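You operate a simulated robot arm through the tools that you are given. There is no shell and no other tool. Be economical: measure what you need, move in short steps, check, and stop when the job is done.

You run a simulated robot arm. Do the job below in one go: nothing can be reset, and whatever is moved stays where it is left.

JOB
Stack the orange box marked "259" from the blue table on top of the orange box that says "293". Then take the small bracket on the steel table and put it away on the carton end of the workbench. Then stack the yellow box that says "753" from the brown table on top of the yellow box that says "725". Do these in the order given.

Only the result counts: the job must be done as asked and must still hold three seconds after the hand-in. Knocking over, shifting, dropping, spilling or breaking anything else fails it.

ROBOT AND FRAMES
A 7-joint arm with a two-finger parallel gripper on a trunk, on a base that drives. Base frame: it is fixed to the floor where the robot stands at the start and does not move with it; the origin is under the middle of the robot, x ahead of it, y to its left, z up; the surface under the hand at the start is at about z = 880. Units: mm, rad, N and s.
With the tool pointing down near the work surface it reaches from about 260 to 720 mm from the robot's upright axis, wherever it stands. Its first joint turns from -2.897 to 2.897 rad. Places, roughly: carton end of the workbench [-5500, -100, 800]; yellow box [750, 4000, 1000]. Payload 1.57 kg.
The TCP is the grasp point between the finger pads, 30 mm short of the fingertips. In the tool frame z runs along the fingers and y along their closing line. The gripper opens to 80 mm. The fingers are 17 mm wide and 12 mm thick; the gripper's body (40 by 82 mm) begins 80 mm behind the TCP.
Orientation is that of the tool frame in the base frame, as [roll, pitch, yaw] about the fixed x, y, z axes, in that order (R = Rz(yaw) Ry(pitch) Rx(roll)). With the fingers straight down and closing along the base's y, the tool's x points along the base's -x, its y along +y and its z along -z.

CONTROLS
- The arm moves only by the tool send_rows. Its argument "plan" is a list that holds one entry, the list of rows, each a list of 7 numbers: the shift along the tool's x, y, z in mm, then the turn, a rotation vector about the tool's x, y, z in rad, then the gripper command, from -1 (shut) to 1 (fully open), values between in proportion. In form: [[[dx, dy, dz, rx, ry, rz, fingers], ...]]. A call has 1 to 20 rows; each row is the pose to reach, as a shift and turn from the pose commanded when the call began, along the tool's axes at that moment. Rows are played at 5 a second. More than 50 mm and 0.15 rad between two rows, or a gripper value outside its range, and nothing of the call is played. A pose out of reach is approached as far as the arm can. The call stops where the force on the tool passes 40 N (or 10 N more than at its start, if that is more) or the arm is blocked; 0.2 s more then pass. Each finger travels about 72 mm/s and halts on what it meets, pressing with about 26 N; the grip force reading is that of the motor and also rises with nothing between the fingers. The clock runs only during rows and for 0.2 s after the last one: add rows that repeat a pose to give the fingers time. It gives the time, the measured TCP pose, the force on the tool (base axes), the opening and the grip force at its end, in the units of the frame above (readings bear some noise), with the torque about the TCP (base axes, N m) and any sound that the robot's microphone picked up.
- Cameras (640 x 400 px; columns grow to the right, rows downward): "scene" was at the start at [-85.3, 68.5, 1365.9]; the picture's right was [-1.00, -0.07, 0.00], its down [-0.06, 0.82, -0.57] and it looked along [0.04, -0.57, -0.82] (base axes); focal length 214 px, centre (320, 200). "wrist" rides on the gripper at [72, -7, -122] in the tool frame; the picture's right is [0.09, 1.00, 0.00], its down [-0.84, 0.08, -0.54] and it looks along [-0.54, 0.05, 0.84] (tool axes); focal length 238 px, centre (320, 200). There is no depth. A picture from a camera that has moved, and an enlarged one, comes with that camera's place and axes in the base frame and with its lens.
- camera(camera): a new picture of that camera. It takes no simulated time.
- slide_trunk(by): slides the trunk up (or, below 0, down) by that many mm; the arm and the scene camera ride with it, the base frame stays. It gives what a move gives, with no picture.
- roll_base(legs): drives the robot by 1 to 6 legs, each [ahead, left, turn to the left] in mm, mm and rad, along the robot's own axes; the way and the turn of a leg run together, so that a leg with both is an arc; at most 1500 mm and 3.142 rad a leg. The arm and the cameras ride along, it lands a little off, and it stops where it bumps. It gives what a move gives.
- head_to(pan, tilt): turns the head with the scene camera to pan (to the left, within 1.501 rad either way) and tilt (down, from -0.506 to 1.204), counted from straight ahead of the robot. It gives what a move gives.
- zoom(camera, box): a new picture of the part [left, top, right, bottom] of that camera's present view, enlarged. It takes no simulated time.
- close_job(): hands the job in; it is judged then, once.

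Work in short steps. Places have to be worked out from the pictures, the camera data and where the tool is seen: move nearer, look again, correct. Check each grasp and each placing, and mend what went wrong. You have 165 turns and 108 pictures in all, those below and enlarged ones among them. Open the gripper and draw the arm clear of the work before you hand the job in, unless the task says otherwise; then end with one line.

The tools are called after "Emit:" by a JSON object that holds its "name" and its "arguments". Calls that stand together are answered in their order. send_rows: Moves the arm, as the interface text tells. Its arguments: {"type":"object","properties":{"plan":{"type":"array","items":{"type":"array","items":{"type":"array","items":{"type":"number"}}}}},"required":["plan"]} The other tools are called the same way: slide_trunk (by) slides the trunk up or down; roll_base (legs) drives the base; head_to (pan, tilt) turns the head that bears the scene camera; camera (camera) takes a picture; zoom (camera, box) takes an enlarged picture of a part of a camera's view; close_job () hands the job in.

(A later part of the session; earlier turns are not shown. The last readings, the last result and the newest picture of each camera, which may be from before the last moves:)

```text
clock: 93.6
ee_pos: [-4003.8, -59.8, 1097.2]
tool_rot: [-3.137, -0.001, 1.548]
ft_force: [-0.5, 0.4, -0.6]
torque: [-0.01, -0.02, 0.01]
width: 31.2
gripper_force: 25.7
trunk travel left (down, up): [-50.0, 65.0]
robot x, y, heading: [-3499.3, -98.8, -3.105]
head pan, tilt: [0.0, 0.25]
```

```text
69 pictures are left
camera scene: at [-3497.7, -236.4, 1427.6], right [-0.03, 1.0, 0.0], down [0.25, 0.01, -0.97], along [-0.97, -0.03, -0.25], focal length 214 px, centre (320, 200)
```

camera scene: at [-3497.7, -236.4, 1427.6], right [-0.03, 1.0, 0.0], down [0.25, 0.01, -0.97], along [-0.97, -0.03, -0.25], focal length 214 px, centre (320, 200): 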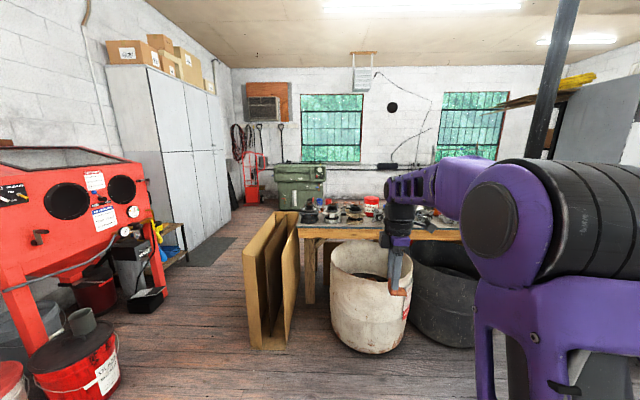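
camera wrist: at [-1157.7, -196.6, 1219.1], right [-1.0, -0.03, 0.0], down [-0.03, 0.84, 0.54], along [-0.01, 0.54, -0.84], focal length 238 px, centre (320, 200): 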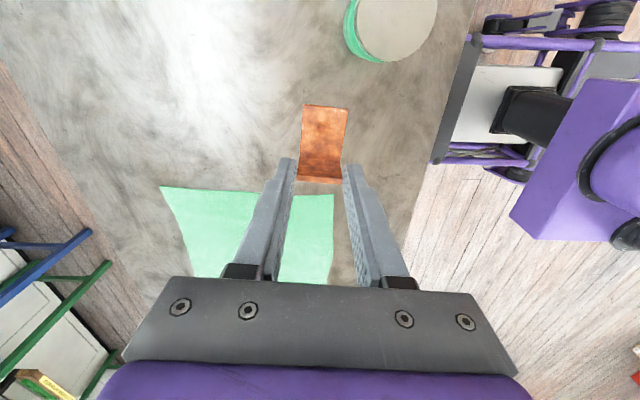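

I'll zoom in on the left (carton) end of the workbench.

Emit:
{"name": "zoom", "arguments": {"camera": "scene", "box": [230, 180, 430, 305]}}

Emit:
{"name": "zoom", "arguments": {"camera": "scene", "box": [290, 190, 390, 250]}}

```text
3.20 times, centred on (330, 242) of scene
camera zoom: at [-3497.7, -236.4, 1427.6], right [-0.03, 1.0, 0.0], down [0.25, 0.01, -0.97], along [-0.97, -0.03, -0.25], focal length 686 px, centre (288, 64)
```

zoom: 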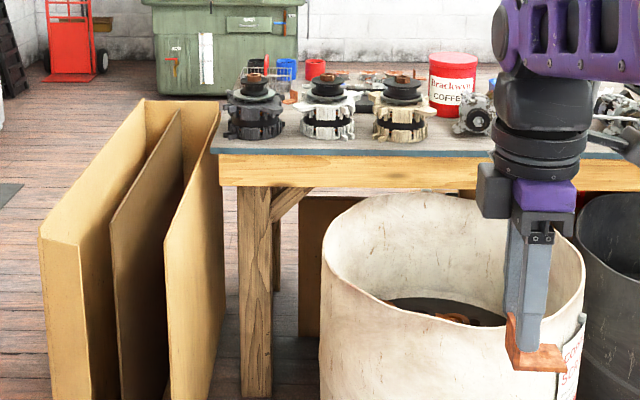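

```text
6.40 times, centred on (340, 220) of scene
camera zoom: at [-3497.7, -236.4, 1427.6], right [-0.03, 1.0, 0.0], down [0.25, 0.01, -0.97], along [-0.97, -0.03, -0.25], focal length 1373 px, centre (192, 72)
```

zoom: 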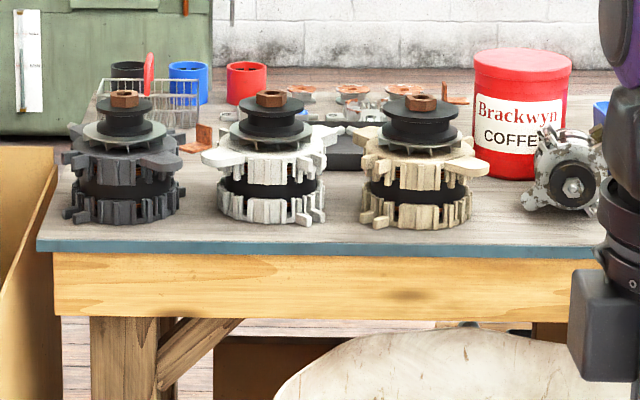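

The left end has alternators in front, with a bin and cartons blocking the way, so I'll have to come in from the left of the bench. I'll move up and left and survey the gap between the cartons and the red bucket.

Emit:
{"name": "roll_base", "arguments": {"legs": [[0, 0, -0.035], [300, 0, 0], [0, 850, 0]]}}

Emit:
{"name": "head_to", "arguments": {"pan": 0.2, "tilt": 0.65}}

Emit:
{"name": "camera", "arguments": {"camera": "scene"}}

```text
clock: 104.2
ee_pos: [-4302.1, -897.2, 1096.9]
tool_rot: [-3.138, -0.003, 1.523]
ft_force: [0.1, 0.1, -0.1]
torque: [-0.03, 0.03, 0.04]
width: 31.3
gripper_force: 26.1
trunk travel left (down, up): [-50.0, 65.0]
robot x, y, heading: [-3798.5, -945.1, -3.129]
head pan, tilt: [0.0, 0.25]
```

```text
clock: 105.0
ee_pos: [-4302.1, -897.7, 1096.5]
tool_rot: [-3.137, -0.002, 1.524]
ft_force: [-0.6, 0.0, -1.1]
torque: [-0.02, 0.0, 0.01]
width: 31.1
gripper_force: 25.3
trunk travel left (down, up): [-50.0, 65.0]
robot x, y, heading: [-3796.1, -945.6, -3.132]
head pan, tilt: [0.201, 0.649]
```

```text
66 pictures are left
camera scene: at [-3791.0, -1102.5, 1391.3], right [-0.21, 0.98, 0.0], down [0.59, 0.13, -0.8], along [-0.78, -0.17, -0.6], focal length 214 px, centre (320, 200)
```

scene: 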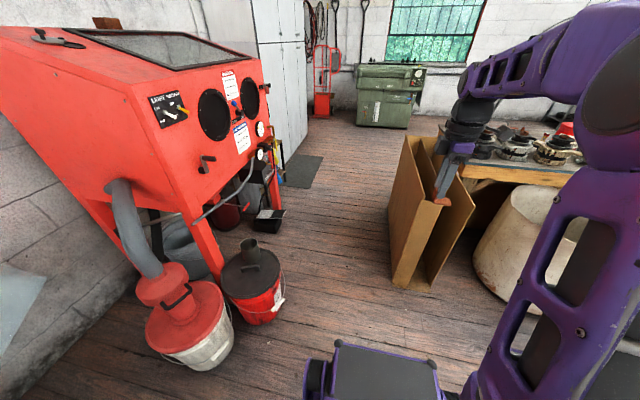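

I'll zoom in on the cartons and the gap.

Emit:
{"name": "zoom", "arguments": {"camera": "scene", "box": [220, 110, 480, 310]}}

```text
2.00 times, centred on (350, 210) of scene
camera zoom: at [-3791.0, -1102.5, 1391.3], right [-0.21, 0.98, 0.0], down [0.59, 0.13, -0.8], along [-0.78, -0.17, -0.6], focal length 429 px, centre (260, 180)
```

zoom: 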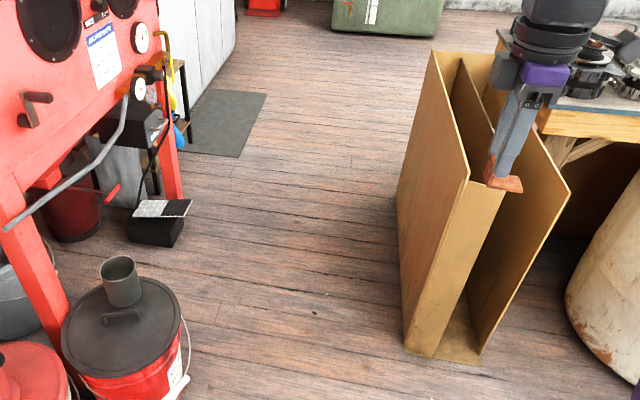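

The carton is a tall slab box, x -4728..-5620 and y -775..-525, along the bench's left end. The corridor between it and the bucket is about 690 wide, so the back of the bench is the way in. I'll line up on y ≈ -1118 and drive through in short legs.

Emit:
{"name": "roll_base", "arguments": {"legs": [[0, 0, -0.011], [0, 172, 0], [400, 0, 0]]}}

Emit:
{"name": "head_to", "arguments": {"pan": 0.0, "tilt": 0.9}}

Emit:
{"name": "camera", "arguments": {"camera": "scene"}}

```text
clock: 109.7
ee_pos: [-4693.4, -1058.3, 1097.2]
tool_rot: [-3.136, -0.002, 1.509]
ft_force: [-0.6, -0.3, -1.1]
torque: [0.0, 0.0, 0.0]
width: 31.3
gripper_force: 25.9
trunk travel left (down, up): [-50.0, 65.0]
robot x, y, heading: [-4188.7, -1114.9, 3.136]
head pan, tilt: [0.201, 0.649]
```

```text
clock: 110.4
ee_pos: [-4693.2, -1057.8, 1096.6]
tool_rot: [-3.137, -0.001, 1.51]
ft_force: [-0.8, -0.6, -0.3]
torque: [-0.01, 0.01, 0.02]
width: 31.1
gripper_force: 26.1
trunk travel left (down, up): [-50.0, 65.0]
robot x, y, heading: [-4190.3, -1113.4, 3.135]
head pan, tilt: [0.0, 0.901]
```

```text
64 pictures are left
camera scene: at [-4175.1, -1254.0, 1370.7], right [0.0, 1.0, 0.0], down [0.78, 0.0, -0.62], along [-0.62, 0.0, -0.78], focal length 214 px, centre (320, 200)
```

scene: 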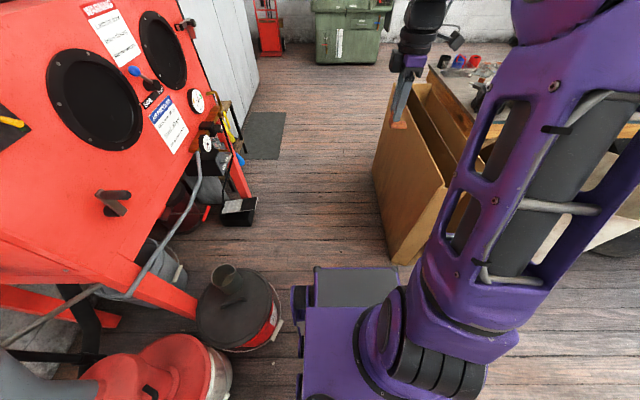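

Margins are about 50 mm on each side. I'll drive straight ahead in two moderate legs.

Emit:
{"name": "roll_base", "arguments": {"legs": [[0, 0, 0.006], [350, 0, 0]]}}

```text
clock: 113.0
ee_pos: [-5047.0, -1055.8, 1096.0]
tool_rot: [-3.138, -0.001, 1.508]
ft_force: [0.4, 0.7, -1.1]
torque: [0.0, -0.02, 0.03]
width: 31.4
gripper_force: 25.9
trunk travel left (down, up): [-50.0, 65.0]
robot x, y, heading: [-4543.9, -1110.8, 3.135]
head pan, tilt: [0.0, 0.901]
```

No contact. I'll continue past the bucket, ease left, and go to just beyond the carton's far end.

Emit:
{"name": "roll_base", "arguments": {"legs": [[0, 8, 0.005], [300, 0, 0], [200, 80, 0], [700, 0, 0]]}}

Emit:
{"name": "head_to", "arguments": {"pan": -1.0, "tilt": 0.5}}

Emit:
{"name": "camera", "arguments": {"camera": "scene"}}

```text
clock: 120.2
ee_pos: [-6252.2, -1126.4, 1097.3]
tool_rot: [-3.137, -0.001, 1.493]
ft_force: [0.6, 0.6, -0.5]
torque: [-0.02, -0.02, 0.0]
width: 31.3
gripper_force: 25.6
trunk travel left (down, up): [-50.0, 65.0]
robot x, y, heading: [-5748.7, -1188.7, 3.124]
head pan, tilt: [0.0, 0.901]
```

```text
clock: 121.5
ee_pos: [-6251.3, -1126.4, 1097.9]
tool_rot: [-3.14, 0.0, 1.492]
ft_force: [-0.2, 0.9, -0.6]
torque: [0.01, 0.0, 0.02]
width: 31.1
gripper_force: 26.2
trunk travel left (down, up): [-50.0, 65.0]
robot x, y, heading: [-5748.7, -1190.9, 3.123]
head pan, tilt: [-1.0, 0.499]
```

```text
63 pictures are left
camera scene: at [-5709.7, -1253.7, 1404.5], right [0.85, 0.52, 0.0], down [0.25, -0.41, -0.88], along [-0.46, 0.75, -0.48], focal length 214 px, centre (320, 200)
```

scene: 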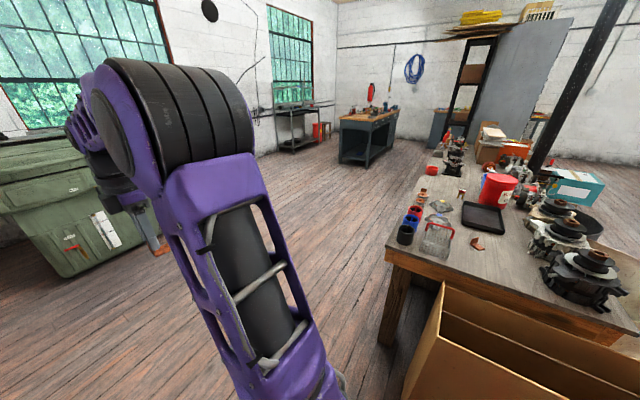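

This is a good view of the bench end, so I'll zoom on it.

Emit:
{"name": "zoom", "arguments": {"camera": "scene", "box": [370, 150, 640, 340]}}

```text
2.11 times, centred on (505, 245) of scene
camera zoom: at [-5709.7, -1253.7, 1404.5], right [0.85, 0.52, 0.0], down [0.25, -0.41, -0.88], along [-0.46, 0.75, -0.48], focal length 452 px, centre (-70, 105)
```

zoom: 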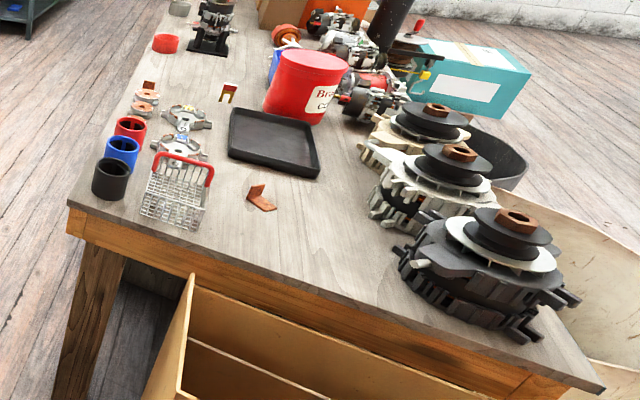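

The bench end is at y ≈ -515, z ≈ 800. There's free surface around x -5480..-5350, y -480..-330, between the tray and the alternators. I'll stand left of the carton facing +y and reach over it, so I turn first and then slide in.

Emit:
{"name": "roll_base", "arguments": {"legs": [[0, 100, 0], [0, 0, -1.552], [0, -285, 0]]}}

Emit:
{"name": "head_to", "arguments": {"pan": -0.3, "tilt": 0.9}}

Emit:
{"name": "camera", "arguments": {"camera": "scene"}}

```text
clock: 129.9
ee_pos: [-5398.3, -793.0, 1096.8]
tool_rot: [-3.139, -0.002, -0.081]
ft_force: [0.2, -0.6, -1.3]
torque: [0.03, 0.01, 0.01]
width: 31.0
gripper_force: 26.3
trunk travel left (down, up): [-50.0, 65.0]
robot x, y, heading: [-5466.0, -1296.9, 1.547]
head pan, tilt: [-1.0, 0.499]
```

```text
clock: 131.0
ee_pos: [-5399.4, -792.7, 1098.2]
tool_rot: [-3.138, -0.003, -0.079]
ft_force: [1.0, -0.1, -0.8]
torque: [-0.04, -0.01, 0.04]
width: 31.3
gripper_force: 25.8
trunk travel left (down, up): [-50.0, 65.0]
robot x, y, heading: [-5466.5, -1295.7, 1.551]
head pan, tilt: [-0.3, 0.901]
```

```text
61 pictures are left
camera scene: at [-5582.3, -1310.5, 1370.7], right [0.95, -0.32, 0.0], down [-0.25, -0.74, -0.62], along [0.2, 0.59, -0.78], focal length 214 px, centre (320, 200)
```

scene: 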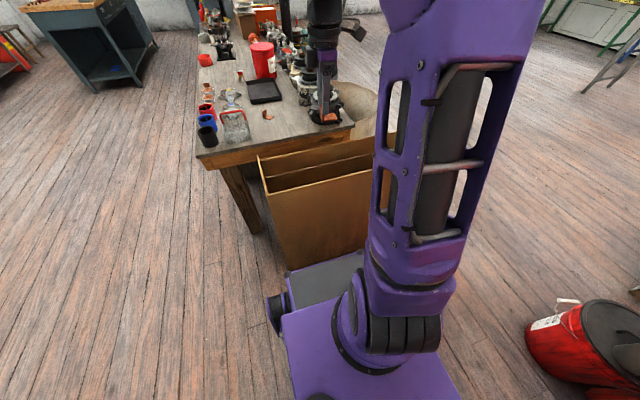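

The carton face is at y ≈ -760 and my base front is about 300 ahead of the axis, so I'll advance 170 and straighten slightly.

Emit:
{"name": "roll_base", "arguments": {"legs": [[0, 0, 0.02], [170, 0, 0]]}}

Emit:
{"name": "camera", "arguments": {"camera": "wrist"}}

Emit:
{"name": "camera", "arguments": {"camera": "scene"}}

```text
clock: 132.8
ee_pos: [-5408.4, -622.8, 1097.5]
tool_rot: [-3.137, -0.001, -0.062]
ft_force: [-0.2, -0.1, -0.2]
torque: [-0.02, 0.01, -0.01]
width: 31.0
gripper_force: 26.0
trunk travel left (down, up): [-50.0, 65.0]
robot x, y, heading: [-5465.0, -1124.5, 1.571]
head pan, tilt: [-0.3, 0.901]
```

```text
60 pictures are left
camera wrist: at [-5335.5, -621.2, 1218.8], right [0.03, -1.0, 0.0], down [-0.84, -0.03, 0.54], along [-0.54, -0.01, -0.84], focal length 238 px, centre (320, 200)
```

wrist: 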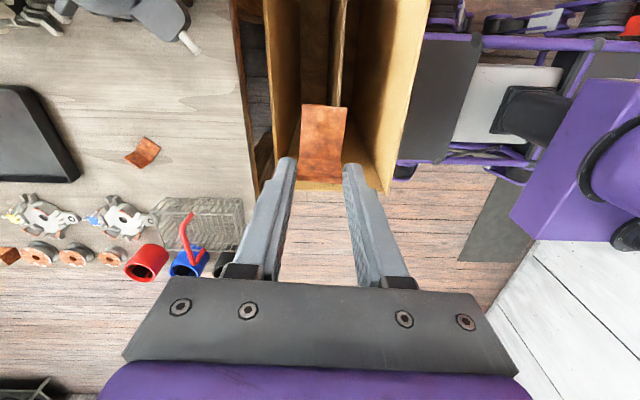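

```text
59 pictures are left
camera scene: at [-5581.4, -1144.1, 1370.7], right [0.95, -0.3, 0.0], down [-0.23, -0.75, -0.62], along [0.19, 0.59, -0.78], focal length 214 px, centre (320, 200)
```

scene: 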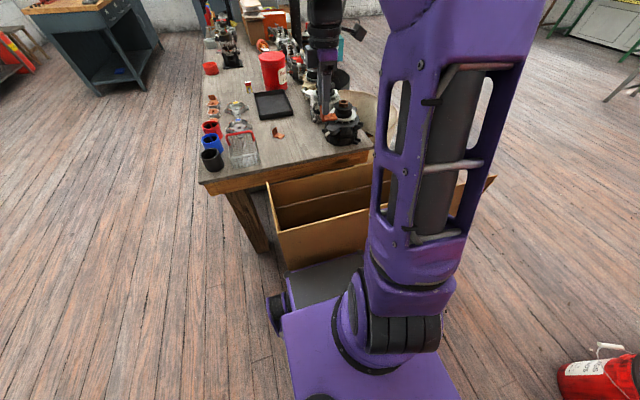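

There's free bench around (-5460, -410). I'll advance 30 mm more for reach and lower the trunk 45 mm, because the bench is 80 mm lower than the tables.

Emit:
{"name": "roll_base", "arguments": {"legs": [[30, 0, 0]]}}

Emit:
{"name": "slide_trunk", "arguments": {"by": -45}}

```text
clock: 133.6
ee_pos: [-5408.3, -614.5, 1095.7]
tool_rot: [-3.139, -0.003, -0.058]
ft_force: [0.9, -0.5, -1.1]
torque: [0.03, 0.04, -0.02]
width: 31.1
gripper_force: 26.0
trunk travel left (down, up): [-50.0, 65.0]
robot x, y, heading: [-5461.4, -1118.6, 1.57]
head pan, tilt: [-0.3, 0.901]
stopped in leg 1: the robot was blocked; the commanded pose is now the measured one
```

```text
clock: 134.5
ee_pos: [-5409.4, -615.7, 1053.5]
tool_rot: [-3.14, -0.002, -0.057]
ft_force: [0.2, -0.2, -1.0]
torque: [-0.01, 0.0, -0.01]
width: 31.0
gripper_force: 26.2
trunk travel left (down, up): [-5.0, 110.0]
robot x, y, heading: [-5460.4, -1120.4, 1.57]
head pan, tilt: [-0.3, 0.901]
```

I touched the carton lightly, so I'll back off 12 mm and check nothing moved.

Emit:
{"name": "roll_base", "arguments": {"legs": [[-12, 0, 0]]}}

Emit:
{"name": "camera", "arguments": {"camera": "scene"}}

```text
clock: 135.3
ee_pos: [-5409.0, -627.3, 1052.6]
tool_rot: [-3.14, -0.001, -0.057]
ft_force: [-1.0, 0.2, -1.0]
torque: [-0.01, -0.03, 0.01]
width: 31.2
gripper_force: 25.9
trunk travel left (down, up): [-5.0, 110.0]
robot x, y, heading: [-5465.5, -1131.2, 1.569]
head pan, tilt: [-0.3, 0.901]
```

```text
58 pictures are left
camera scene: at [-5580.4, -1149.9, 1325.7], right [0.95, -0.3, 0.0], down [-0.23, -0.75, -0.62], along [0.18, 0.59, -0.78], focal length 214 px, centre (320, 200)
```

scene: 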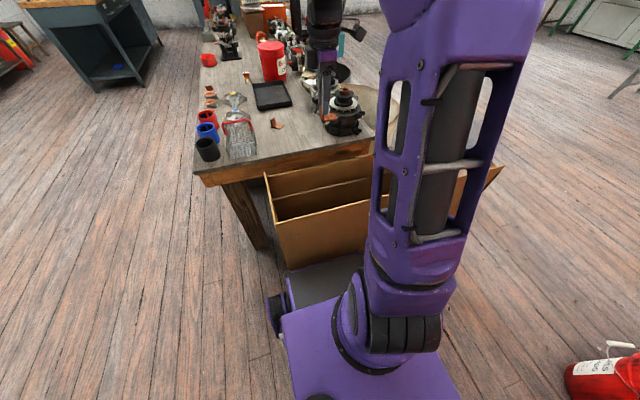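

Nothing has moved. I'll extend the arm over the free spot, still high, and look.

Emit:
{"name": "send_rows", "arguments": {"plan": [[[-17, -46, 0, 0, 0, 0, -1], [-33, -92, 0, 0, 0, 0, -1], [-50, -138, 0, 0, 0, 0, -1], [-66, -178, 0, 0, 0, 0, -1], [-66, -183, 40, 0, 0, 0, -1], [-66, -183, 80, 0, 0, 0, -1], [-66, -183, 80, 0, 0, 0, -1]]]}}

Emit:
{"name": "camera", "arguments": {"camera": "wrist"}}

Emit:
{"name": "zoom", "arguments": {"camera": "scene", "box": [190, 40, 390, 180]}}

```text
clock: 136.9
ee_pos: [-5463.4, -431.8, 975.0]
tool_rot: [3.142, -0.001, -0.057]
ft_force: [0.6, 0.8, -0.3]
torque: [-0.02, 0.03, 0.01]
width: 31.3
gripper_force: 25.9
out of reach, approached as far as the arm can: row 4, 5, 6, 7
trunk travel left (down, up): [-5.0, 110.0]
robot x, y, heading: [-5460.1, -1134.8, 1.567]
head pan, tilt: [-0.3, 0.901]
```

```text
57 pictures are left
camera wrist: at [-5391.0, -430.1, 1096.1], right [0.04, -1.0, 0.0], down [-0.84, -0.03, 0.54], along [-0.54, -0.02, -0.84], focal length 238 px, centre (320, 200)
```

wrist: 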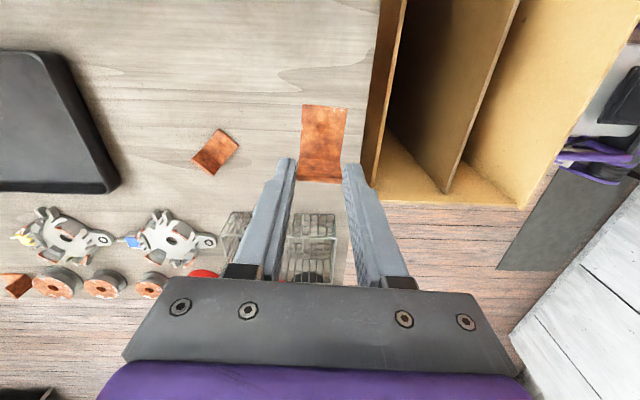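

```text
2.86 times, centred on (290, 110) of scene
camera zoom: at [-5580.5, -1149.9, 1325.7], right [0.95, -0.3, 0.0], down [-0.23, -0.75, -0.62], along [0.18, 0.59, -0.78], focal length 613 px, centre (406, 457)
```

zoom: 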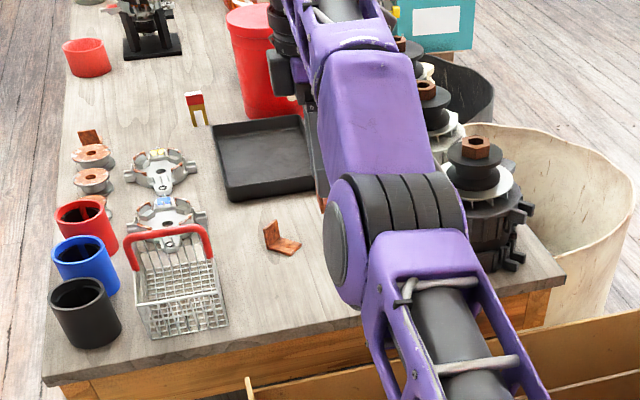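

I'm over clear bench about 55 mm inside its end edge. I'll descend to just above contact.

Emit:
{"name": "send_rows", "arguments": {"plan": [[[0, 4, 40, 0, 0, 0, -1], [0, 4, 80, 0, 0, 0, -1], [0, 4, 110, 0, 0, 0, -1], [0, 4, 128, 0, 0, 0, -1], [0, 4, 128, 0, 0, 0, -1]]]}}

Emit:
{"name": "camera", "arguments": {"camera": "wrist"}}

```text
clock: 138.1
ee_pos: [-5460.9, -406.9, 852.5]
tool_rot: [-3.14, -0.002, -0.058]
ft_force: [-0.5, -0.4, -0.4]
torque: [0.02, -0.03, 0.02]
width: 31.1
gripper_force: 25.1
out of reach, approached as far as the arm can: row 1, 2, 3, 4, 5
trunk travel left (down, up): [-5.0, 110.0]
robot x, y, heading: [-5462.6, -1133.5, 1.567]
head pan, tilt: [-0.3, 0.901]
```

```text
55 pictures are left
camera wrist: at [-5389.3, -403.7, 972.8], right [0.04, -1.0, 0.0], down [-0.84, -0.03, 0.54], along [-0.54, -0.02, -0.84], focal length 238 px, centre (320, 200)
```

wrist: 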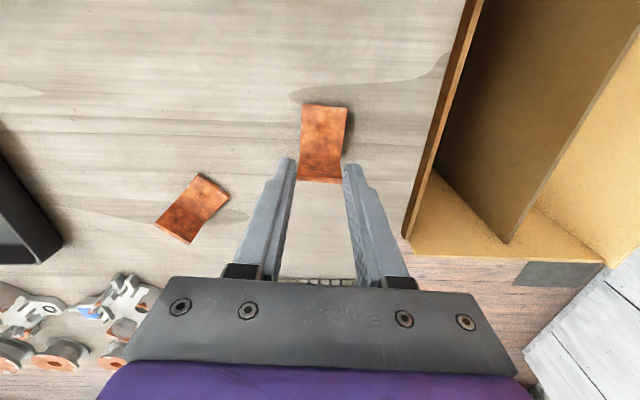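

It's now at y ≈ -407, well clear of everything. I'll lower the last ~16 mm in small rows until contact.

Emit:
{"name": "send_rows", "arguments": {"plan": [[[0, 0, 6, 0, 0, 0, -1], [0, 0, 10, 0, 0, 0, -1], [0, 0, 12, 0, 0, 0, -1], [0, 0, 12, 0, 0, 0, -1]]]}}

```text
clock: 139.1
ee_pos: [-5462.8, -406.3, 841.7]
tool_rot: [-3.137, -0.002, -0.059]
ft_force: [0.5, -4.9, 16.1]
torque: [-0.16, 0.0, 0.01]
width: 31.4
gripper_force: 26.0
trunk travel left (down, up): [-5.0, 110.0]
robot x, y, heading: [-5460.5, -1131.7, 1.568]
head pan, tilt: [-0.3, 0.901]
```

Contact (16 N up), so the bracket sits on the bench. I'll open and lift straight up.

Emit:
{"name": "send_rows", "arguments": {"plan": [[[0, 0, -1, 0, 0, 0, 0.3], [0, 0, -1, 0, 0, 0, 0.3], [0, 0, -1, 0, 0, 0, 0.3], [0, 0, -30, 0, 0, 0, 0.3], [0, 0, -70, 0, 0, 0, 0.3], [0, 0, -120, 0, 0, 0, 0.3], [0, 0, -120, 0, 0, 0, 0.3]]]}}

Emit:
{"name": "camera", "arguments": {"camera": "wrist"}}

```text
clock: 140.7
ee_pos: [-5459.8, -423.5, 954.2]
tool_rot: [-3.14, -0.001, -0.056]
ft_force: [-0.3, -0.6, -0.2]
torque: [-0.01, 0.02, 0.01]
width: 51.9
gripper_force: 0.0
out of reach, approached as far as the arm can: row 5, 6, 7
trunk travel left (down, up): [-5.0, 110.0]
robot x, y, heading: [-5462.2, -1133.7, 1.569]
head pan, tilt: [-0.3, 0.901]
```

```text
54 pictures are left
camera wrist: at [-5388.0, -422.0, 1075.8], right [0.04, -1.0, 0.0], down [-0.84, -0.03, 0.54], along [-0.54, -0.02, -0.84], focal length 238 px, centre (320, 200)
```

wrist: 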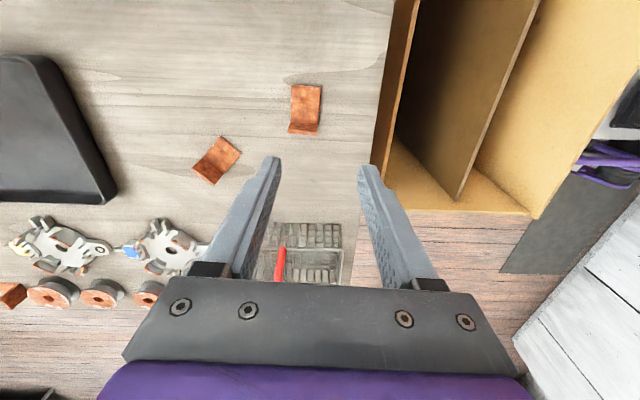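

The bracket stands on the bench, clear of its neighbours. I'll draw the arm back and raise the trunk.

Emit:
{"name": "send_rows", "arguments": {"plan": [[[0, 30, -30, 0, 0, 0, 1], [0, 65, -60, 0, 0, 0, 1], [0, 110, -60, 0, 0, 0, 1], [0, 155, -60, 0, 0, 0, 1], [0, 200, -60, 0, 0, 0, 1], [0, 245, -60, 0, 0, 0, 1], [0, 280, -60, 0, 0, 0, 1], [0, 280, -60, 0, 0, 0, 1]]]}}

Emit:
{"name": "slide_trunk", "arguments": {"by": 45}}

Emit:
{"name": "camera", "arguments": {"camera": "scene"}}

```text
clock: 142.5
ee_pos: [-5473.3, -702.5, 1016.7]
tool_rot: [-3.137, -0.003, -0.057]
ft_force: [0.4, -0.8, 0.1]
torque: [-0.03, 0.01, -0.01]
width: 79.8
gripper_force: 0.2
trunk travel left (down, up): [-5.0, 110.0]
robot x, y, heading: [-5463.1, -1131.5, 1.572]
head pan, tilt: [-0.3, 0.901]
```

```text
clock: 143.3
ee_pos: [-5473.4, -702.5, 1062.2]
tool_rot: [-3.14, -0.002, -0.059]
ft_force: [0.1, 0.1, 0.1]
torque: [0.0, -0.03, 0.0]
width: 79.8
gripper_force: 0.0
trunk travel left (down, up): [-50.0, 65.0]
robot x, y, heading: [-5460.7, -1135.6, 1.57]
head pan, tilt: [-0.3, 0.901]
```

```text
53 pictures are left
camera scene: at [-5580.5, -1150.0, 1370.7], right [0.95, -0.3, 0.0], down [-0.23, -0.75, -0.62], along [0.18, 0.59, -0.78], focal length 214 px, centre (320, 200)
```

scene: 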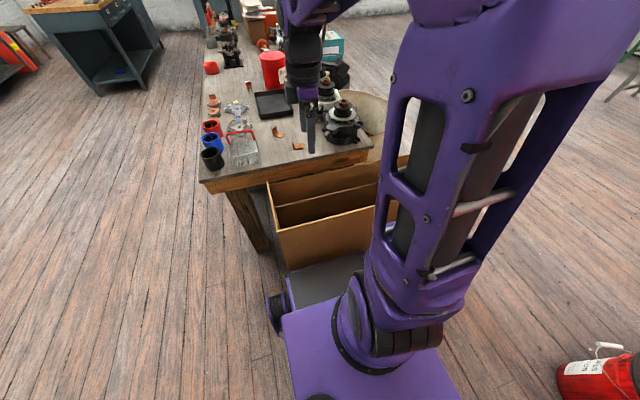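

The exit is the same corridor. I'll back off, turn to face +x, and line up at y ≈ -1118.

Emit:
{"name": "roll_base", "arguments": {"legs": [[-160, 0, 0], [0, 0, -1.57], [450, 165, 0]]}}

```text
clock: 151.2
ee_pos: [-4567.0, -1128.9, 1062.3]
tool_rot: [-3.139, -0.001, -1.641]
ft_force: [-0.3, -0.3, -0.4]
torque: [-0.02, -0.01, 0.01]
width: 80.1
gripper_force: 0.1
trunk travel left (down, up): [-50.0, 65.0]
robot x, y, heading: [-4995.4, -1135.9, -0.015]
head pan, tilt: [-0.3, 0.901]
```

I'm at y -1136, heading -0.015. I'll correct both and go through in two legs.

Emit:
{"name": "roll_base", "arguments": {"legs": [[0, 18, 0.015], [350, 0, 0]]}}

```text
clock: 153.9
ee_pos: [-4224.7, -1101.9, 1060.8]
tool_rot: [-3.137, -0.001, -1.623]
ft_force: [0.3, 0.2, -0.3]
torque: [0.0, 0.01, -0.01]
width: 79.7
gripper_force: 0.1
trunk travel left (down, up): [-50.0, 65.0]
robot x, y, heading: [-4654.8, -1111.8, 0.002]
head pan, tilt: [-0.3, 0.901]
```

I'm through the tight part. I'll continue clear of the carton, then head for the open floor and look.

Emit:
{"name": "roll_base", "arguments": {"legs": [[800, 0, 0], [1300, 600, 0], [300, 1300, 0]]}}

Emit:
{"name": "head_to", "arguments": {"pan": 0.8, "tilt": 0.35}}

Emit:
{"name": "camera", "arguments": {"camera": "scene"}}

```text
clock: 177.7
ee_pos: [-1822.2, 858.9, 1061.1]
tool_rot: [-3.14, -0.001, -1.61]
ft_force: [0.8, -1.1, 0.8]
torque: [0.0, 0.0, -0.01]
width: 79.9
gripper_force: 0.0
trunk travel left (down, up): [-50.0, 65.0]
robot x, y, heading: [-2249.1, 839.7, 0.018]
head pan, tilt: [-0.3, 0.901]
```

```text
clock: 179.0
ee_pos: [-1823.1, 857.9, 1059.2]
tool_rot: [3.14, -0.003, -1.611]
ft_force: [-0.1, -0.1, 0.1]
torque: [0.01, 0.0, 0.01]
width: 79.9
gripper_force: 0.0
trunk travel left (down, up): [-50.0, 65.0]
robot x, y, heading: [-2254.9, 842.0, 0.019]
head pan, tilt: [0.799, 0.351]
```

```text
52 pictures are left
camera scene: at [-2260.3, 1016.0, 1414.8], right [0.41, -0.91, 0.0], down [-0.35, -0.15, -0.93], along [0.84, 0.38, -0.38], focal length 214 px, centre (320, 200)
```

scene: 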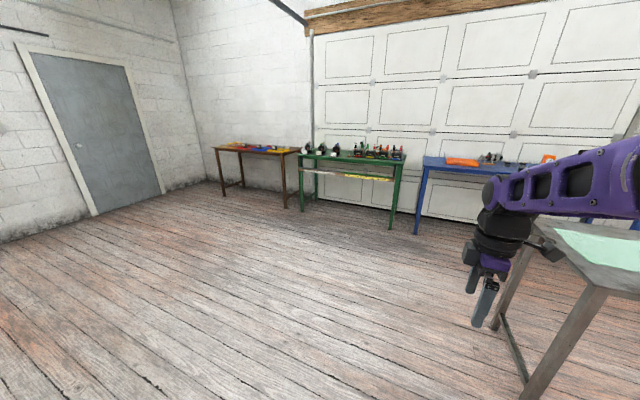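

The floor is open to the brown table (x from about 340, y ≈ 2790..4170). I'll drive diagonally there, facing +x.

Emit:
{"name": "roll_base", "arguments": {"legs": [[0, 0, -0.018], [630, 940, 0], [630, 940, 0], [630, 940, 0]]}}

Emit:
{"name": "head_to", "arguments": {"pan": 0.0, "tilt": 0.45}}

Emit:
{"name": "camera", "arguments": {"camera": "scene"}}

```text
clock: 206.4
ee_pos: [73.3, 3643.1, 1060.3]
tool_rot: [3.14, -0.003, -1.626]
ft_force: [-0.2, 0.1, -0.3]
torque: [0.02, -0.01, 0.03]
width: 80.2
gripper_force: 0.0
trunk travel left (down, up): [-50.0, 65.0]
robot x, y, heading: [-356.1, 3628.4, 0.003]
head pan, tilt: [0.799, 0.351]
```

```text
clock: 207.6
ee_pos: [72.9, 3642.9, 1061.8]
tool_rot: [-3.14, -0.002, -1.624]
ft_force: [0.4, -0.5, -0.3]
torque: [-0.01, 0.03, 0.04]
width: 80.0
gripper_force: 0.1
trunk travel left (down, up): [-50.0, 65.0]
robot x, y, heading: [-354.6, 3630.7, -0.003]
head pan, tilt: [0.0, 0.45]
```

```text
51 pictures are left
camera scene: at [-354.7, 3770.8, 1409.0], right [0.0, -1.0, 0.0], down [-0.44, 0.0, -0.9], along [0.9, 0.0, -0.44], focal length 214 px, centre (320, 200)
```

scene: 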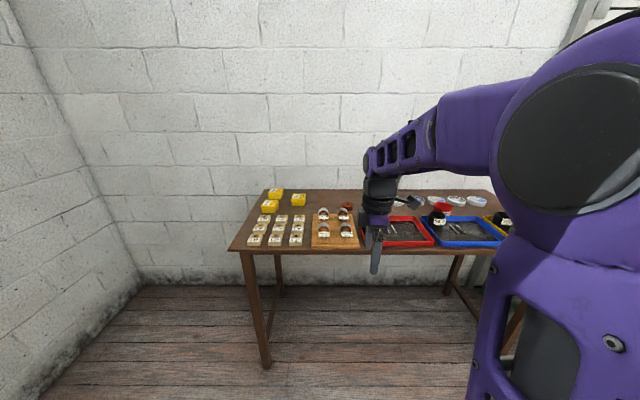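

The yellow boxes are at the left back of the brown table. I'll zoom in.

Emit:
{"name": "zoom", "arguments": {"camera": "scene", "box": [240, 180, 368, 260]}}

```text
5.00 times, centred on (304, 220) of scene
camera zoom: at [-354.7, 3770.8, 1409.0], right [0.0, -1.0, 0.0], down [-0.44, 0.0, -0.9], along [0.9, 0.0, -0.44], focal length 1072 px, centre (400, 100)
```

zoom: 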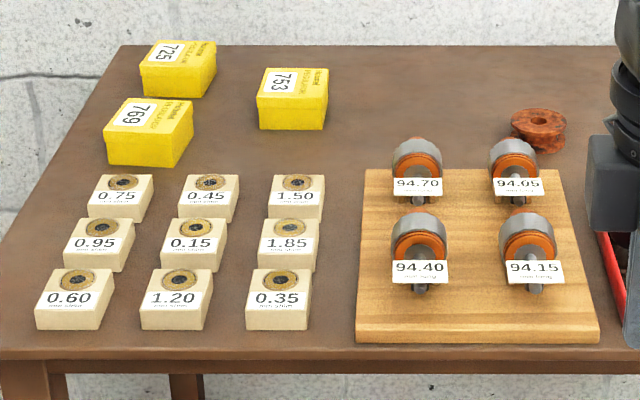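

753 is near (697, 3885), 725 near (772, 4022) and 769 near (613, 4029), all about 40 mm tall. From the front 725 would be out of reach, so I'll stand at the table's left end facing -y, where there's about 1.1 m to the wall.

Emit:
{"name": "roll_base", "arguments": {"legs": [[0, 0, -1.571], [-880, 0, 0]]}}

Emit:
{"name": "head_to", "arguments": {"pan": 0.9, "tilt": 0.7}}

Emit:
{"name": "camera", "arguments": {"camera": "scene"}}

```text
clock: 216.2
ee_pos: [-344.6, 4082.4, 1060.2]
tool_rot: [3.14, -0.001, 3.101]
ft_force: [0.0, -0.9, 1.0]
torque: [0.04, 0.0, -0.02]
width: 79.9
gripper_force: 0.1
trunk travel left (down, up): [-50.0, 65.0]
robot x, y, heading: [-365.1, 4511.1, -1.557]
head pan, tilt: [0.0, 0.45]
```

```text
clock: 217.4
ee_pos: [-345.2, 4083.0, 1058.6]
tool_rot: [3.134, -0.002, 3.099]
ft_force: [-0.8, 0.2, 0.7]
torque: [0.01, 0.05, -0.01]
width: 80.0
gripper_force: 0.1
trunk travel left (down, up): [-50.0, 65.0]
robot x, y, heading: [-364.3, 4513.2, -1.556]
head pan, tilt: [0.901, 0.7]
```

```text
49 pictures are left
camera scene: at [-190.7, 4521.9, 1399.3], right [-0.92, -0.38, 0.0], down [-0.2, 0.49, -0.85], along [0.32, -0.78, -0.53], focal length 214 px, centre (320, 200)
```

scene: 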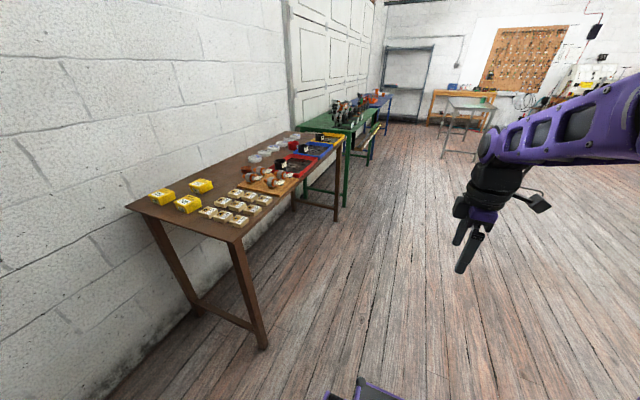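

The way along the table end (y ≈ 4127) is clear and the wall is at x ≈ 950. I'll straighten and slide in to x ≈ 535.

Emit:
{"name": "roll_base", "arguments": {"legs": [[0, 0, -0.014], [0, 500, 0], [0, 390, 0]]}}

Emit:
{"name": "camera", "arguments": {"camera": "wrist"}}

Emit:
{"name": "head_to", "arguments": {"pan": 0.0, "tilt": 0.75}}

Emit:
{"name": "camera", "arguments": {"camera": "scene"}}

```text
clock: 226.9
ee_pos: [542.1, 4084.6, 1058.4]
tool_rot: [3.132, -0.002, 3.09]
ft_force: [0.2, 0.5, 0.6]
torque: [0.0, 0.0, -0.01]
width: 80.0
gripper_force: 0.1
trunk travel left (down, up): [-50.0, 65.0]
robot x, y, heading: [528.2, 4514.9, -1.571]
head pan, tilt: [0.901, 0.7]
```

```text
48 pictures are left
camera wrist: at [470.8, 4081.0, 1178.5], right [-0.04, 1.0, 0.01], down [0.84, 0.03, 0.54], along [0.54, 0.03, -0.84], focal length 238 px, centre (320, 200)
```

wrist: 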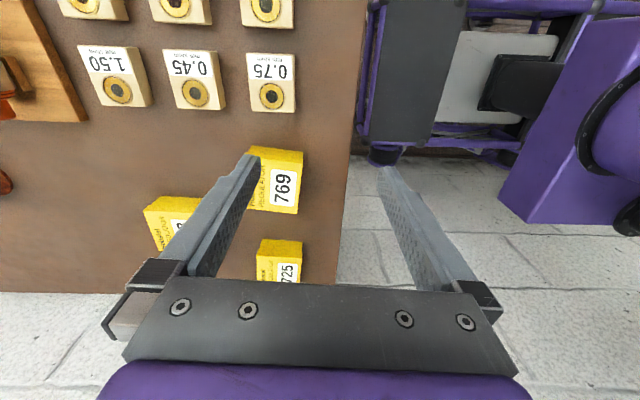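

```text
clock: 228.1
ee_pos: [541.3, 4085.1, 1057.5]
tool_rot: [3.133, -0.001, 3.09]
ft_force: [0.0, 0.1, 0.2]
torque: [-0.01, 0.06, -0.03]
width: 80.0
gripper_force: 0.1
trunk travel left (down, up): [-50.0, 65.0]
robot x, y, heading: [530.2, 4517.6, -1.572]
head pan, tilt: [0.0, 0.75]
```

```text
47 pictures are left
camera scene: at [668.7, 4522.6, 1382.6], right [-1.0, 0.0, 0.0], down [0.0, 0.68, -0.73], along [0.0, -0.73, -0.68], focal length 214 px, centre (320, 200)
```

scene: 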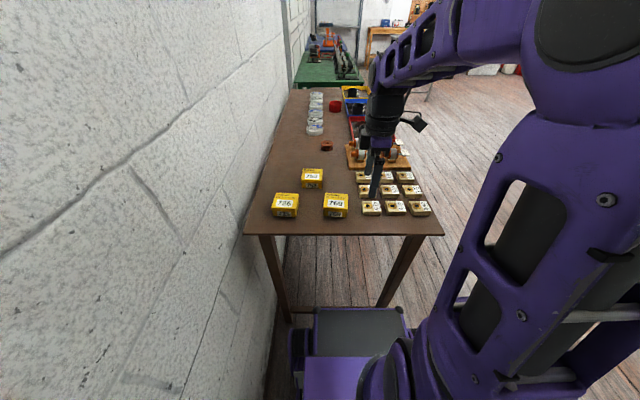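

I'm in position. I'll zoom on the yellow boxes for exact places and labels.

Emit:
{"name": "zoom", "arguments": {"camera": "scene", "box": [264, 155, 360, 225]}}

```text
5.71 times, centred on (312, 190) of scene
camera zoom: at [668.7, 4522.6, 1382.6], right [-1.0, 0.0, 0.0], down [0.0, 0.68, -0.73], along [0.0, -0.73, -0.68], focal length 1226 px, centre (366, 257)
```

zoom: 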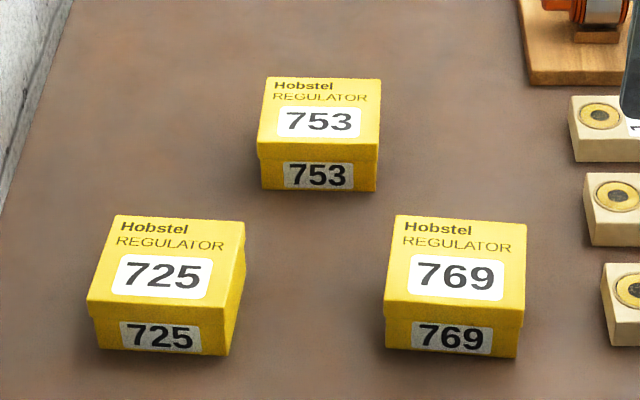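

Now I'll enlarge the wrist view to get the dimensions of 769 and 725 from above.

Emit:
{"name": "zoom", "arguments": {"camera": "wrist", "box": [230, 135, 350, 285]}}

```text
2.67 times, centred on (290, 210) of wrist
camera zoom: at [470.9, 4081.1, 1178.8], right [-0.04, 1.0, 0.01], down [0.84, 0.03, 0.54], along [0.54, 0.03, -0.84], focal length 636 px, centre (400, 173)
```

zoom: 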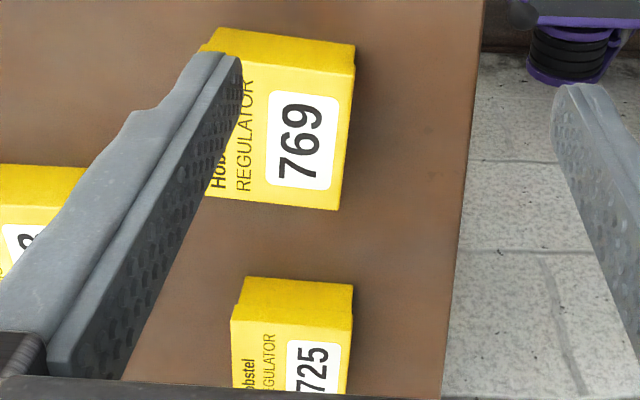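

The boxes are about 74 × 69 × 37 and lean in yaw by roughly -0.06 to -0.11. I'll move above 753, near (698, 3894), closing along y, and look.

Emit:
{"name": "send_rows", "arguments": {"plan": [[[-33, -37, 0, 0, 0, 0, 1], [-66, -73, 0, 0, 0, 0, 1], [-100, -110, 0, 0, 0, 0, 1], [-133, -146, 0, 0, 0, 0, 1], [-166, -182, 0, 0, 0, 0, 1], [-166, -182, 0, 0, 0, 0, 1]]]}}

Emit:
{"name": "camera", "arguments": {"camera": "wrist"}}

Emit:
{"name": "zoom", "arguments": {"camera": "wrist", "box": [256, 80, 384, 160]}}

```text
refused: row 3 steps farther than a row can; nothing moved
```

```text
44 pictures are left
camera wrist: at [470.9, 4081.1, 1178.8], right [-0.04, 1.0, 0.01], down [0.84, 0.03, 0.54], along [0.54, 0.03, -0.84], focal length 238 px, centre (320, 200)
```

wrist: 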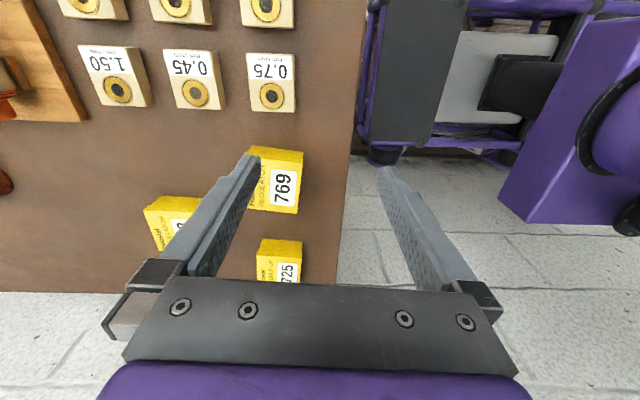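

```text
5.00 times, centred on (320, 120) of wrist
camera zoom: at [470.9, 4081.1, 1178.8], right [-0.04, 1.0, 0.01], down [0.84, 0.03, 0.54], along [0.54, 0.03, -0.84], focal length 1192 px, centre (320, 600)
```

zoom: 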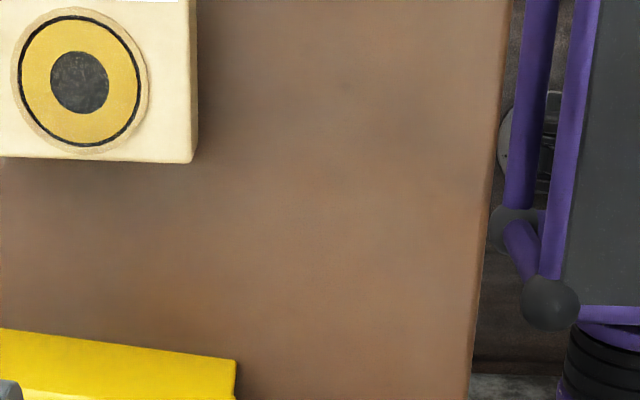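

The row step was just over the 50 mm limit, so I'll split it finer.

Emit:
{"name": "send_rows", "arguments": {"plan": [[[-28, -30, 0, 0, 0, 0, 1], [-56, -61, 0, 0, 0, 0, 1], [-83, -91, 0, 0, 0, 0, 1], [-111, -121, 0, 0, 0, 0, 1], [-139, -152, 0, 0, 0, 0, 1], [-166, -182, 0, 0, 0, 0, 1], [-166, -182, 0, 0, 0, 0, 1]]]}}

Emit:
{"name": "camera", "arguments": {"camera": "wrist"}}

Emit:
{"name": "zoom", "arguments": {"camera": "wrist", "box": [248, 60, 392, 150]}}

```text
clock: 229.7
ee_pos: [698.5, 3895.0, 1055.0]
tool_rot: [3.134, -0.004, 3.089]
ft_force: [0.0, -0.4, 1.1]
torque: [0.02, -0.02, -0.01]
width: 80.3
gripper_force: 0.1
trunk travel left (down, up): [-50.0, 65.0]
robot x, y, heading: [528.3, 4511.5, -1.564]
head pan, tilt: [0.0, 0.75]
```

```text
42 pictures are left
camera wrist: at [626.4, 3890.9, 1176.7], right [-0.04, 1.0, 0.01], down [0.84, 0.03, 0.54], along [0.54, 0.03, -0.84], focal length 238 px, centre (320, 200)
```

wrist: 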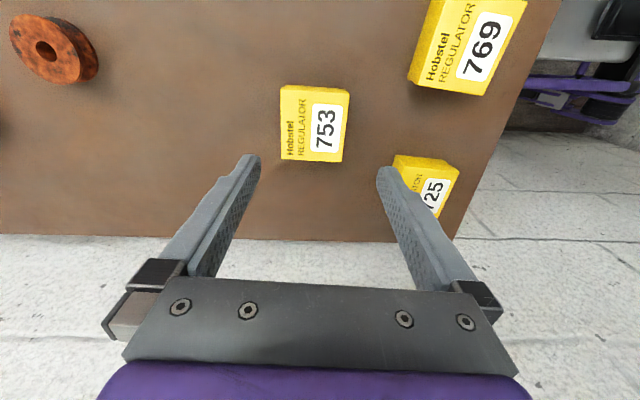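

```text
4.44 times, centred on (320, 105) of wrist
camera zoom: at [626.4, 3890.9, 1176.7], right [-0.04, 1.0, 0.01], down [0.84, 0.03, 0.54], along [0.54, 0.03, -0.84], focal length 1059 px, centre (320, 622)
```

zoom: 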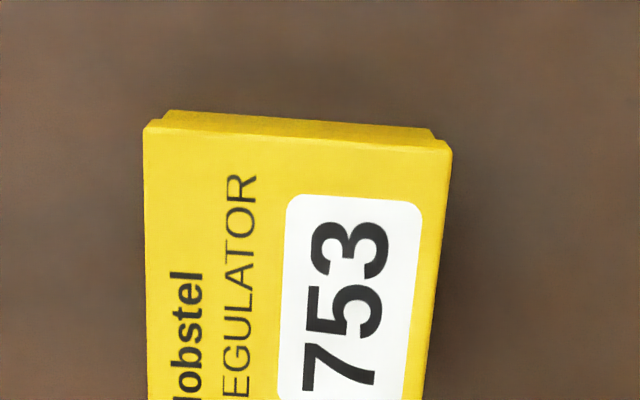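

753 spans x 664–740 and y 3854.5–3924, yaw -0.025. I'll centre, align, descend to TCP 917 and close.

Emit:
{"name": "send_rows", "arguments": {"plan": [[[-3.8, -5.8, 0, 0.007, 0, -0.028, 1], [-3.8, -5.8, 40, 0.007, 0, -0.028, 1], [-3.8, -5.8, 80, 0.007, 0, -0.028, 1], [-3.8, -5.8, 110, 0.007, 0, -0.028, 1], [-3.8, -5.8, 128, 0.007, 0, -0.028, 1], [-3.8, -5.8, 138, 0.007, 0, -0.028, 1], [-3.8, -5.8, 138, 0.007, 0, -0.028, 1]]]}}

Emit:
{"name": "camera", "arguments": {"camera": "wrist"}}

```text
clock: 231.3
ee_pos: [701.8, 3890.0, 918.8]
tool_rot: [3.139, -0.001, 3.117]
ft_force: [-0.3, -0.7, 0.6]
torque: [0.0, -0.02, 0.0]
width: 79.7
gripper_force: 0.1
trunk travel left (down, up): [-50.0, 65.0]
robot x, y, heading: [530.5, 4515.8, -1.567]
head pan, tilt: [0.0, 0.75]
```

```text
40 pictures are left
camera wrist: at [630.4, 3884.5, 1038.4], right [-0.07, 1.0, 0.0], down [0.84, 0.06, 0.54], along [0.54, 0.04, -0.84], focal length 238 px, centre (320, 200)
```

wrist: 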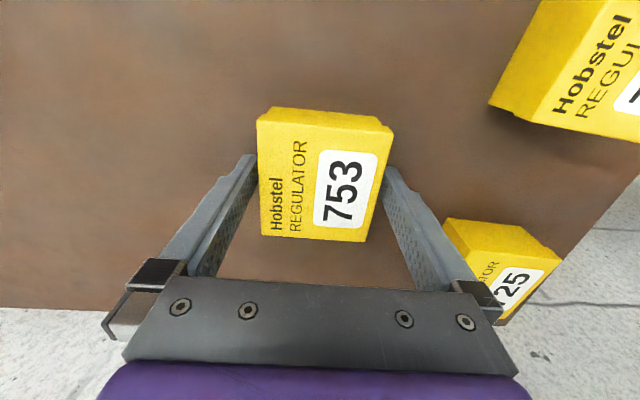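

The fingers straddle 753 with even gaps, so I'll close.

Emit:
{"name": "send_rows", "arguments": {"plan": [[[0, 0, 0, 0, 0, 0, -1], [0, 0, 0, 0, 0, 0, -1], [0, 0, 0, 0, 0, 0, -1], [0, 0, -10, 0, 0, 0, -1], [0, 0, -50, 0, 0, 0, -1], [0, 0, -90, 0, 0, 0, -1], [0, 0, -130, 0, 0, 0, -1], [0, 0, -130, 0, 0, 0, -1]]]}}

Emit:
{"name": "camera", "arguments": {"camera": "wrist"}}

```text
clock: 233.1
ee_pos: [702.4, 3892.5, 1048.8]
tool_rot: [3.14, 0.0, 3.118]
ft_force: [0.3, 0.3, -2.0]
torque: [0.0, -0.01, -0.01]
width: 69.4
gripper_force: 25.8
trunk travel left (down, up): [-50.0, 65.0]
robot x, y, heading: [529.8, 4514.3, -1.565]
head pan, tilt: [0.0, 0.75]
```

```text
39 pictures are left
camera wrist: at [630.6, 3887.0, 1170.4], right [-0.07, 1.0, 0.0], down [0.84, 0.06, 0.54], along [0.54, 0.04, -0.84], focal length 238 px, centre (320, 200)
```

wrist: 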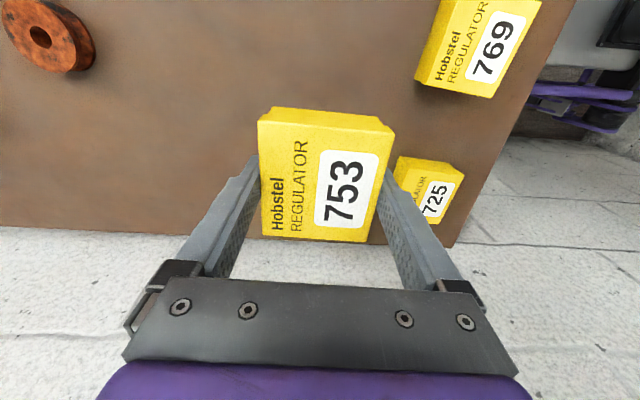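

It's held at 69.4 mm. I'll move 70 mm in +x so that 725 comes into clear view beside the held box.

Emit:
{"name": "send_rows", "arguments": {"plan": [[[-35, 0, 0, 0, 0, 0, -1], [-70, 0, 0, 0, 0, 0, -1], [-70, 0, 0, 0, 0, 0, -1]]]}}

Emit:
{"name": "camera", "arguments": {"camera": "wrist"}}

Emit:
{"name": "zoom", "arguments": {"camera": "wrist", "box": [384, 70, 512, 150]}}

```text
clock: 233.9
ee_pos: [772.2, 3889.5, 1048.5]
tool_rot: [3.14, -0.001, 3.116]
ft_force: [-0.2, -0.9, -0.8]
torque: [0.0, 0.02, 0.01]
width: 69.2
gripper_force: 26.2
trunk travel left (down, up): [-50.0, 65.0]
robot x, y, heading: [528.8, 4517.3, -1.567]
head pan, tilt: [0.0, 0.75]
```

```text
38 pictures are left
camera wrist: at [699.9, 3884.5, 1169.9], right [-0.07, 1.0, 0.0], down [0.84, 0.06, 0.54], along [0.54, 0.04, -0.84], focal length 238 px, centre (320, 200)
```

wrist: 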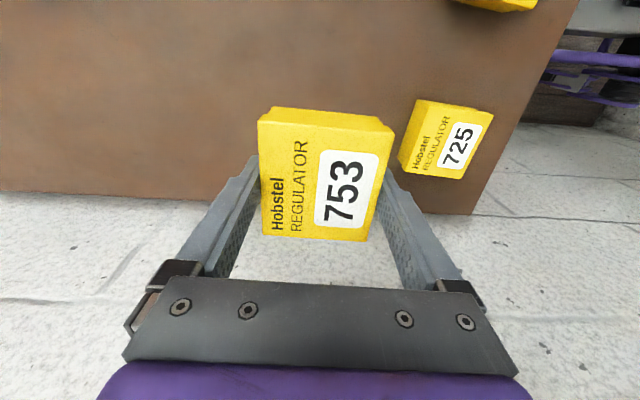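

```text
5.00 times, centred on (448, 110) of wrist
camera zoom: at [699.9, 3884.5, 1169.9], right [-0.07, 1.0, 0.0], down [0.84, 0.06, 0.54], along [0.54, 0.04, -0.84], focal length 1192 px, centre (-320, 650)
```

zoom: 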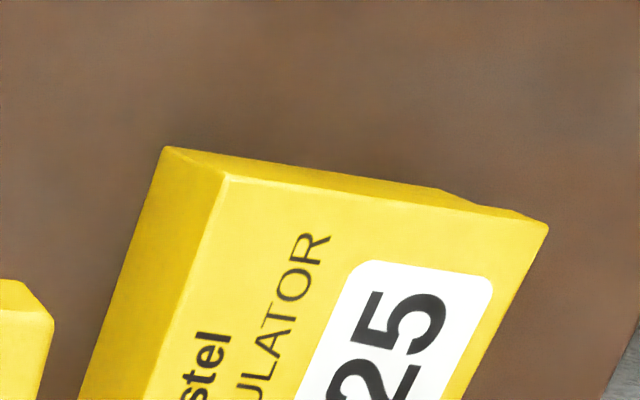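

I'll take the lower half of 725 too.

Emit:
{"name": "zoom", "arguments": {"camera": "wrist", "box": [384, 110, 512, 190]}}

```text
5.00 times, centred on (448, 150) of wrist
camera zoom: at [699.9, 3884.5, 1169.9], right [-0.07, 1.0, 0.0], down [0.84, 0.06, 0.54], along [0.54, 0.04, -0.84], focal length 1192 px, centre (-320, 450)
```

zoom: 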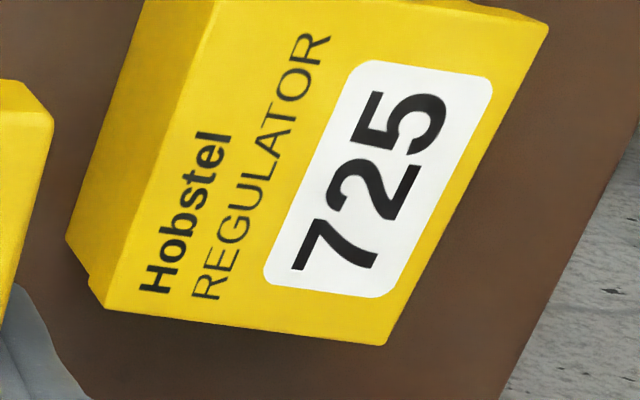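

725 is centred at (781.3, 4030.5), yaw -0.066, which is (8.8, 140.9) mm from the held box. I'll move over it and lower to about 7 mm above contact.

Emit:
{"name": "send_rows", "arguments": {"plan": [[[-1.3, 35, 0, 0, 0, 0.01, -1], [-2.6, 70, 0, 0, 0, 0.02, -1], [-4, 105, 0, 0, 0, 0.03, -1], [-5.3, 141.1, 0, 0, 0, 0.041, -1], [-5.3, 141.1, 30, 0, 0, 0.041, -1], [-5.3, 141.1, 60, 0, 0, 0.041, -1], [-5.3, 141.1, 80, 0, 0, 0.041, -1], [-5.3, 141.1, 85, 0, 0, 0.041, -1], [-5.3, 141.1, 85, 0, 0, 0.041, -1]]]}}

Emit:
{"name": "zoom", "arguments": {"camera": "scene", "box": [248, 165, 328, 225]}}

```text
clock: 235.9
ee_pos: [781.2, 4028.4, 963.2]
tool_rot: [3.141, -0.002, 3.075]
ft_force: [0.7, 0.5, -1.6]
torque: [-0.02, -0.01, 0.03]
width: 69.3
gripper_force: 25.9
trunk travel left (down, up): [-50.0, 65.0]
robot x, y, heading: [530.7, 4510.5, -1.563]
head pan, tilt: [0.0, 0.75]
```

```text
6.67 times, centred on (288, 195) of scene
camera zoom: at [668.7, 4522.5, 1382.6], right [-1.0, 0.0, 0.0], down [0.0, 0.68, -0.73], along [0.0, -0.73, -0.68], focal length 1430 px, centre (533, 233)
```

zoom: 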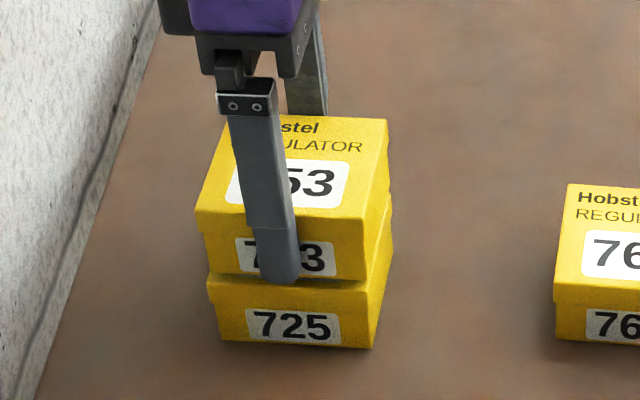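

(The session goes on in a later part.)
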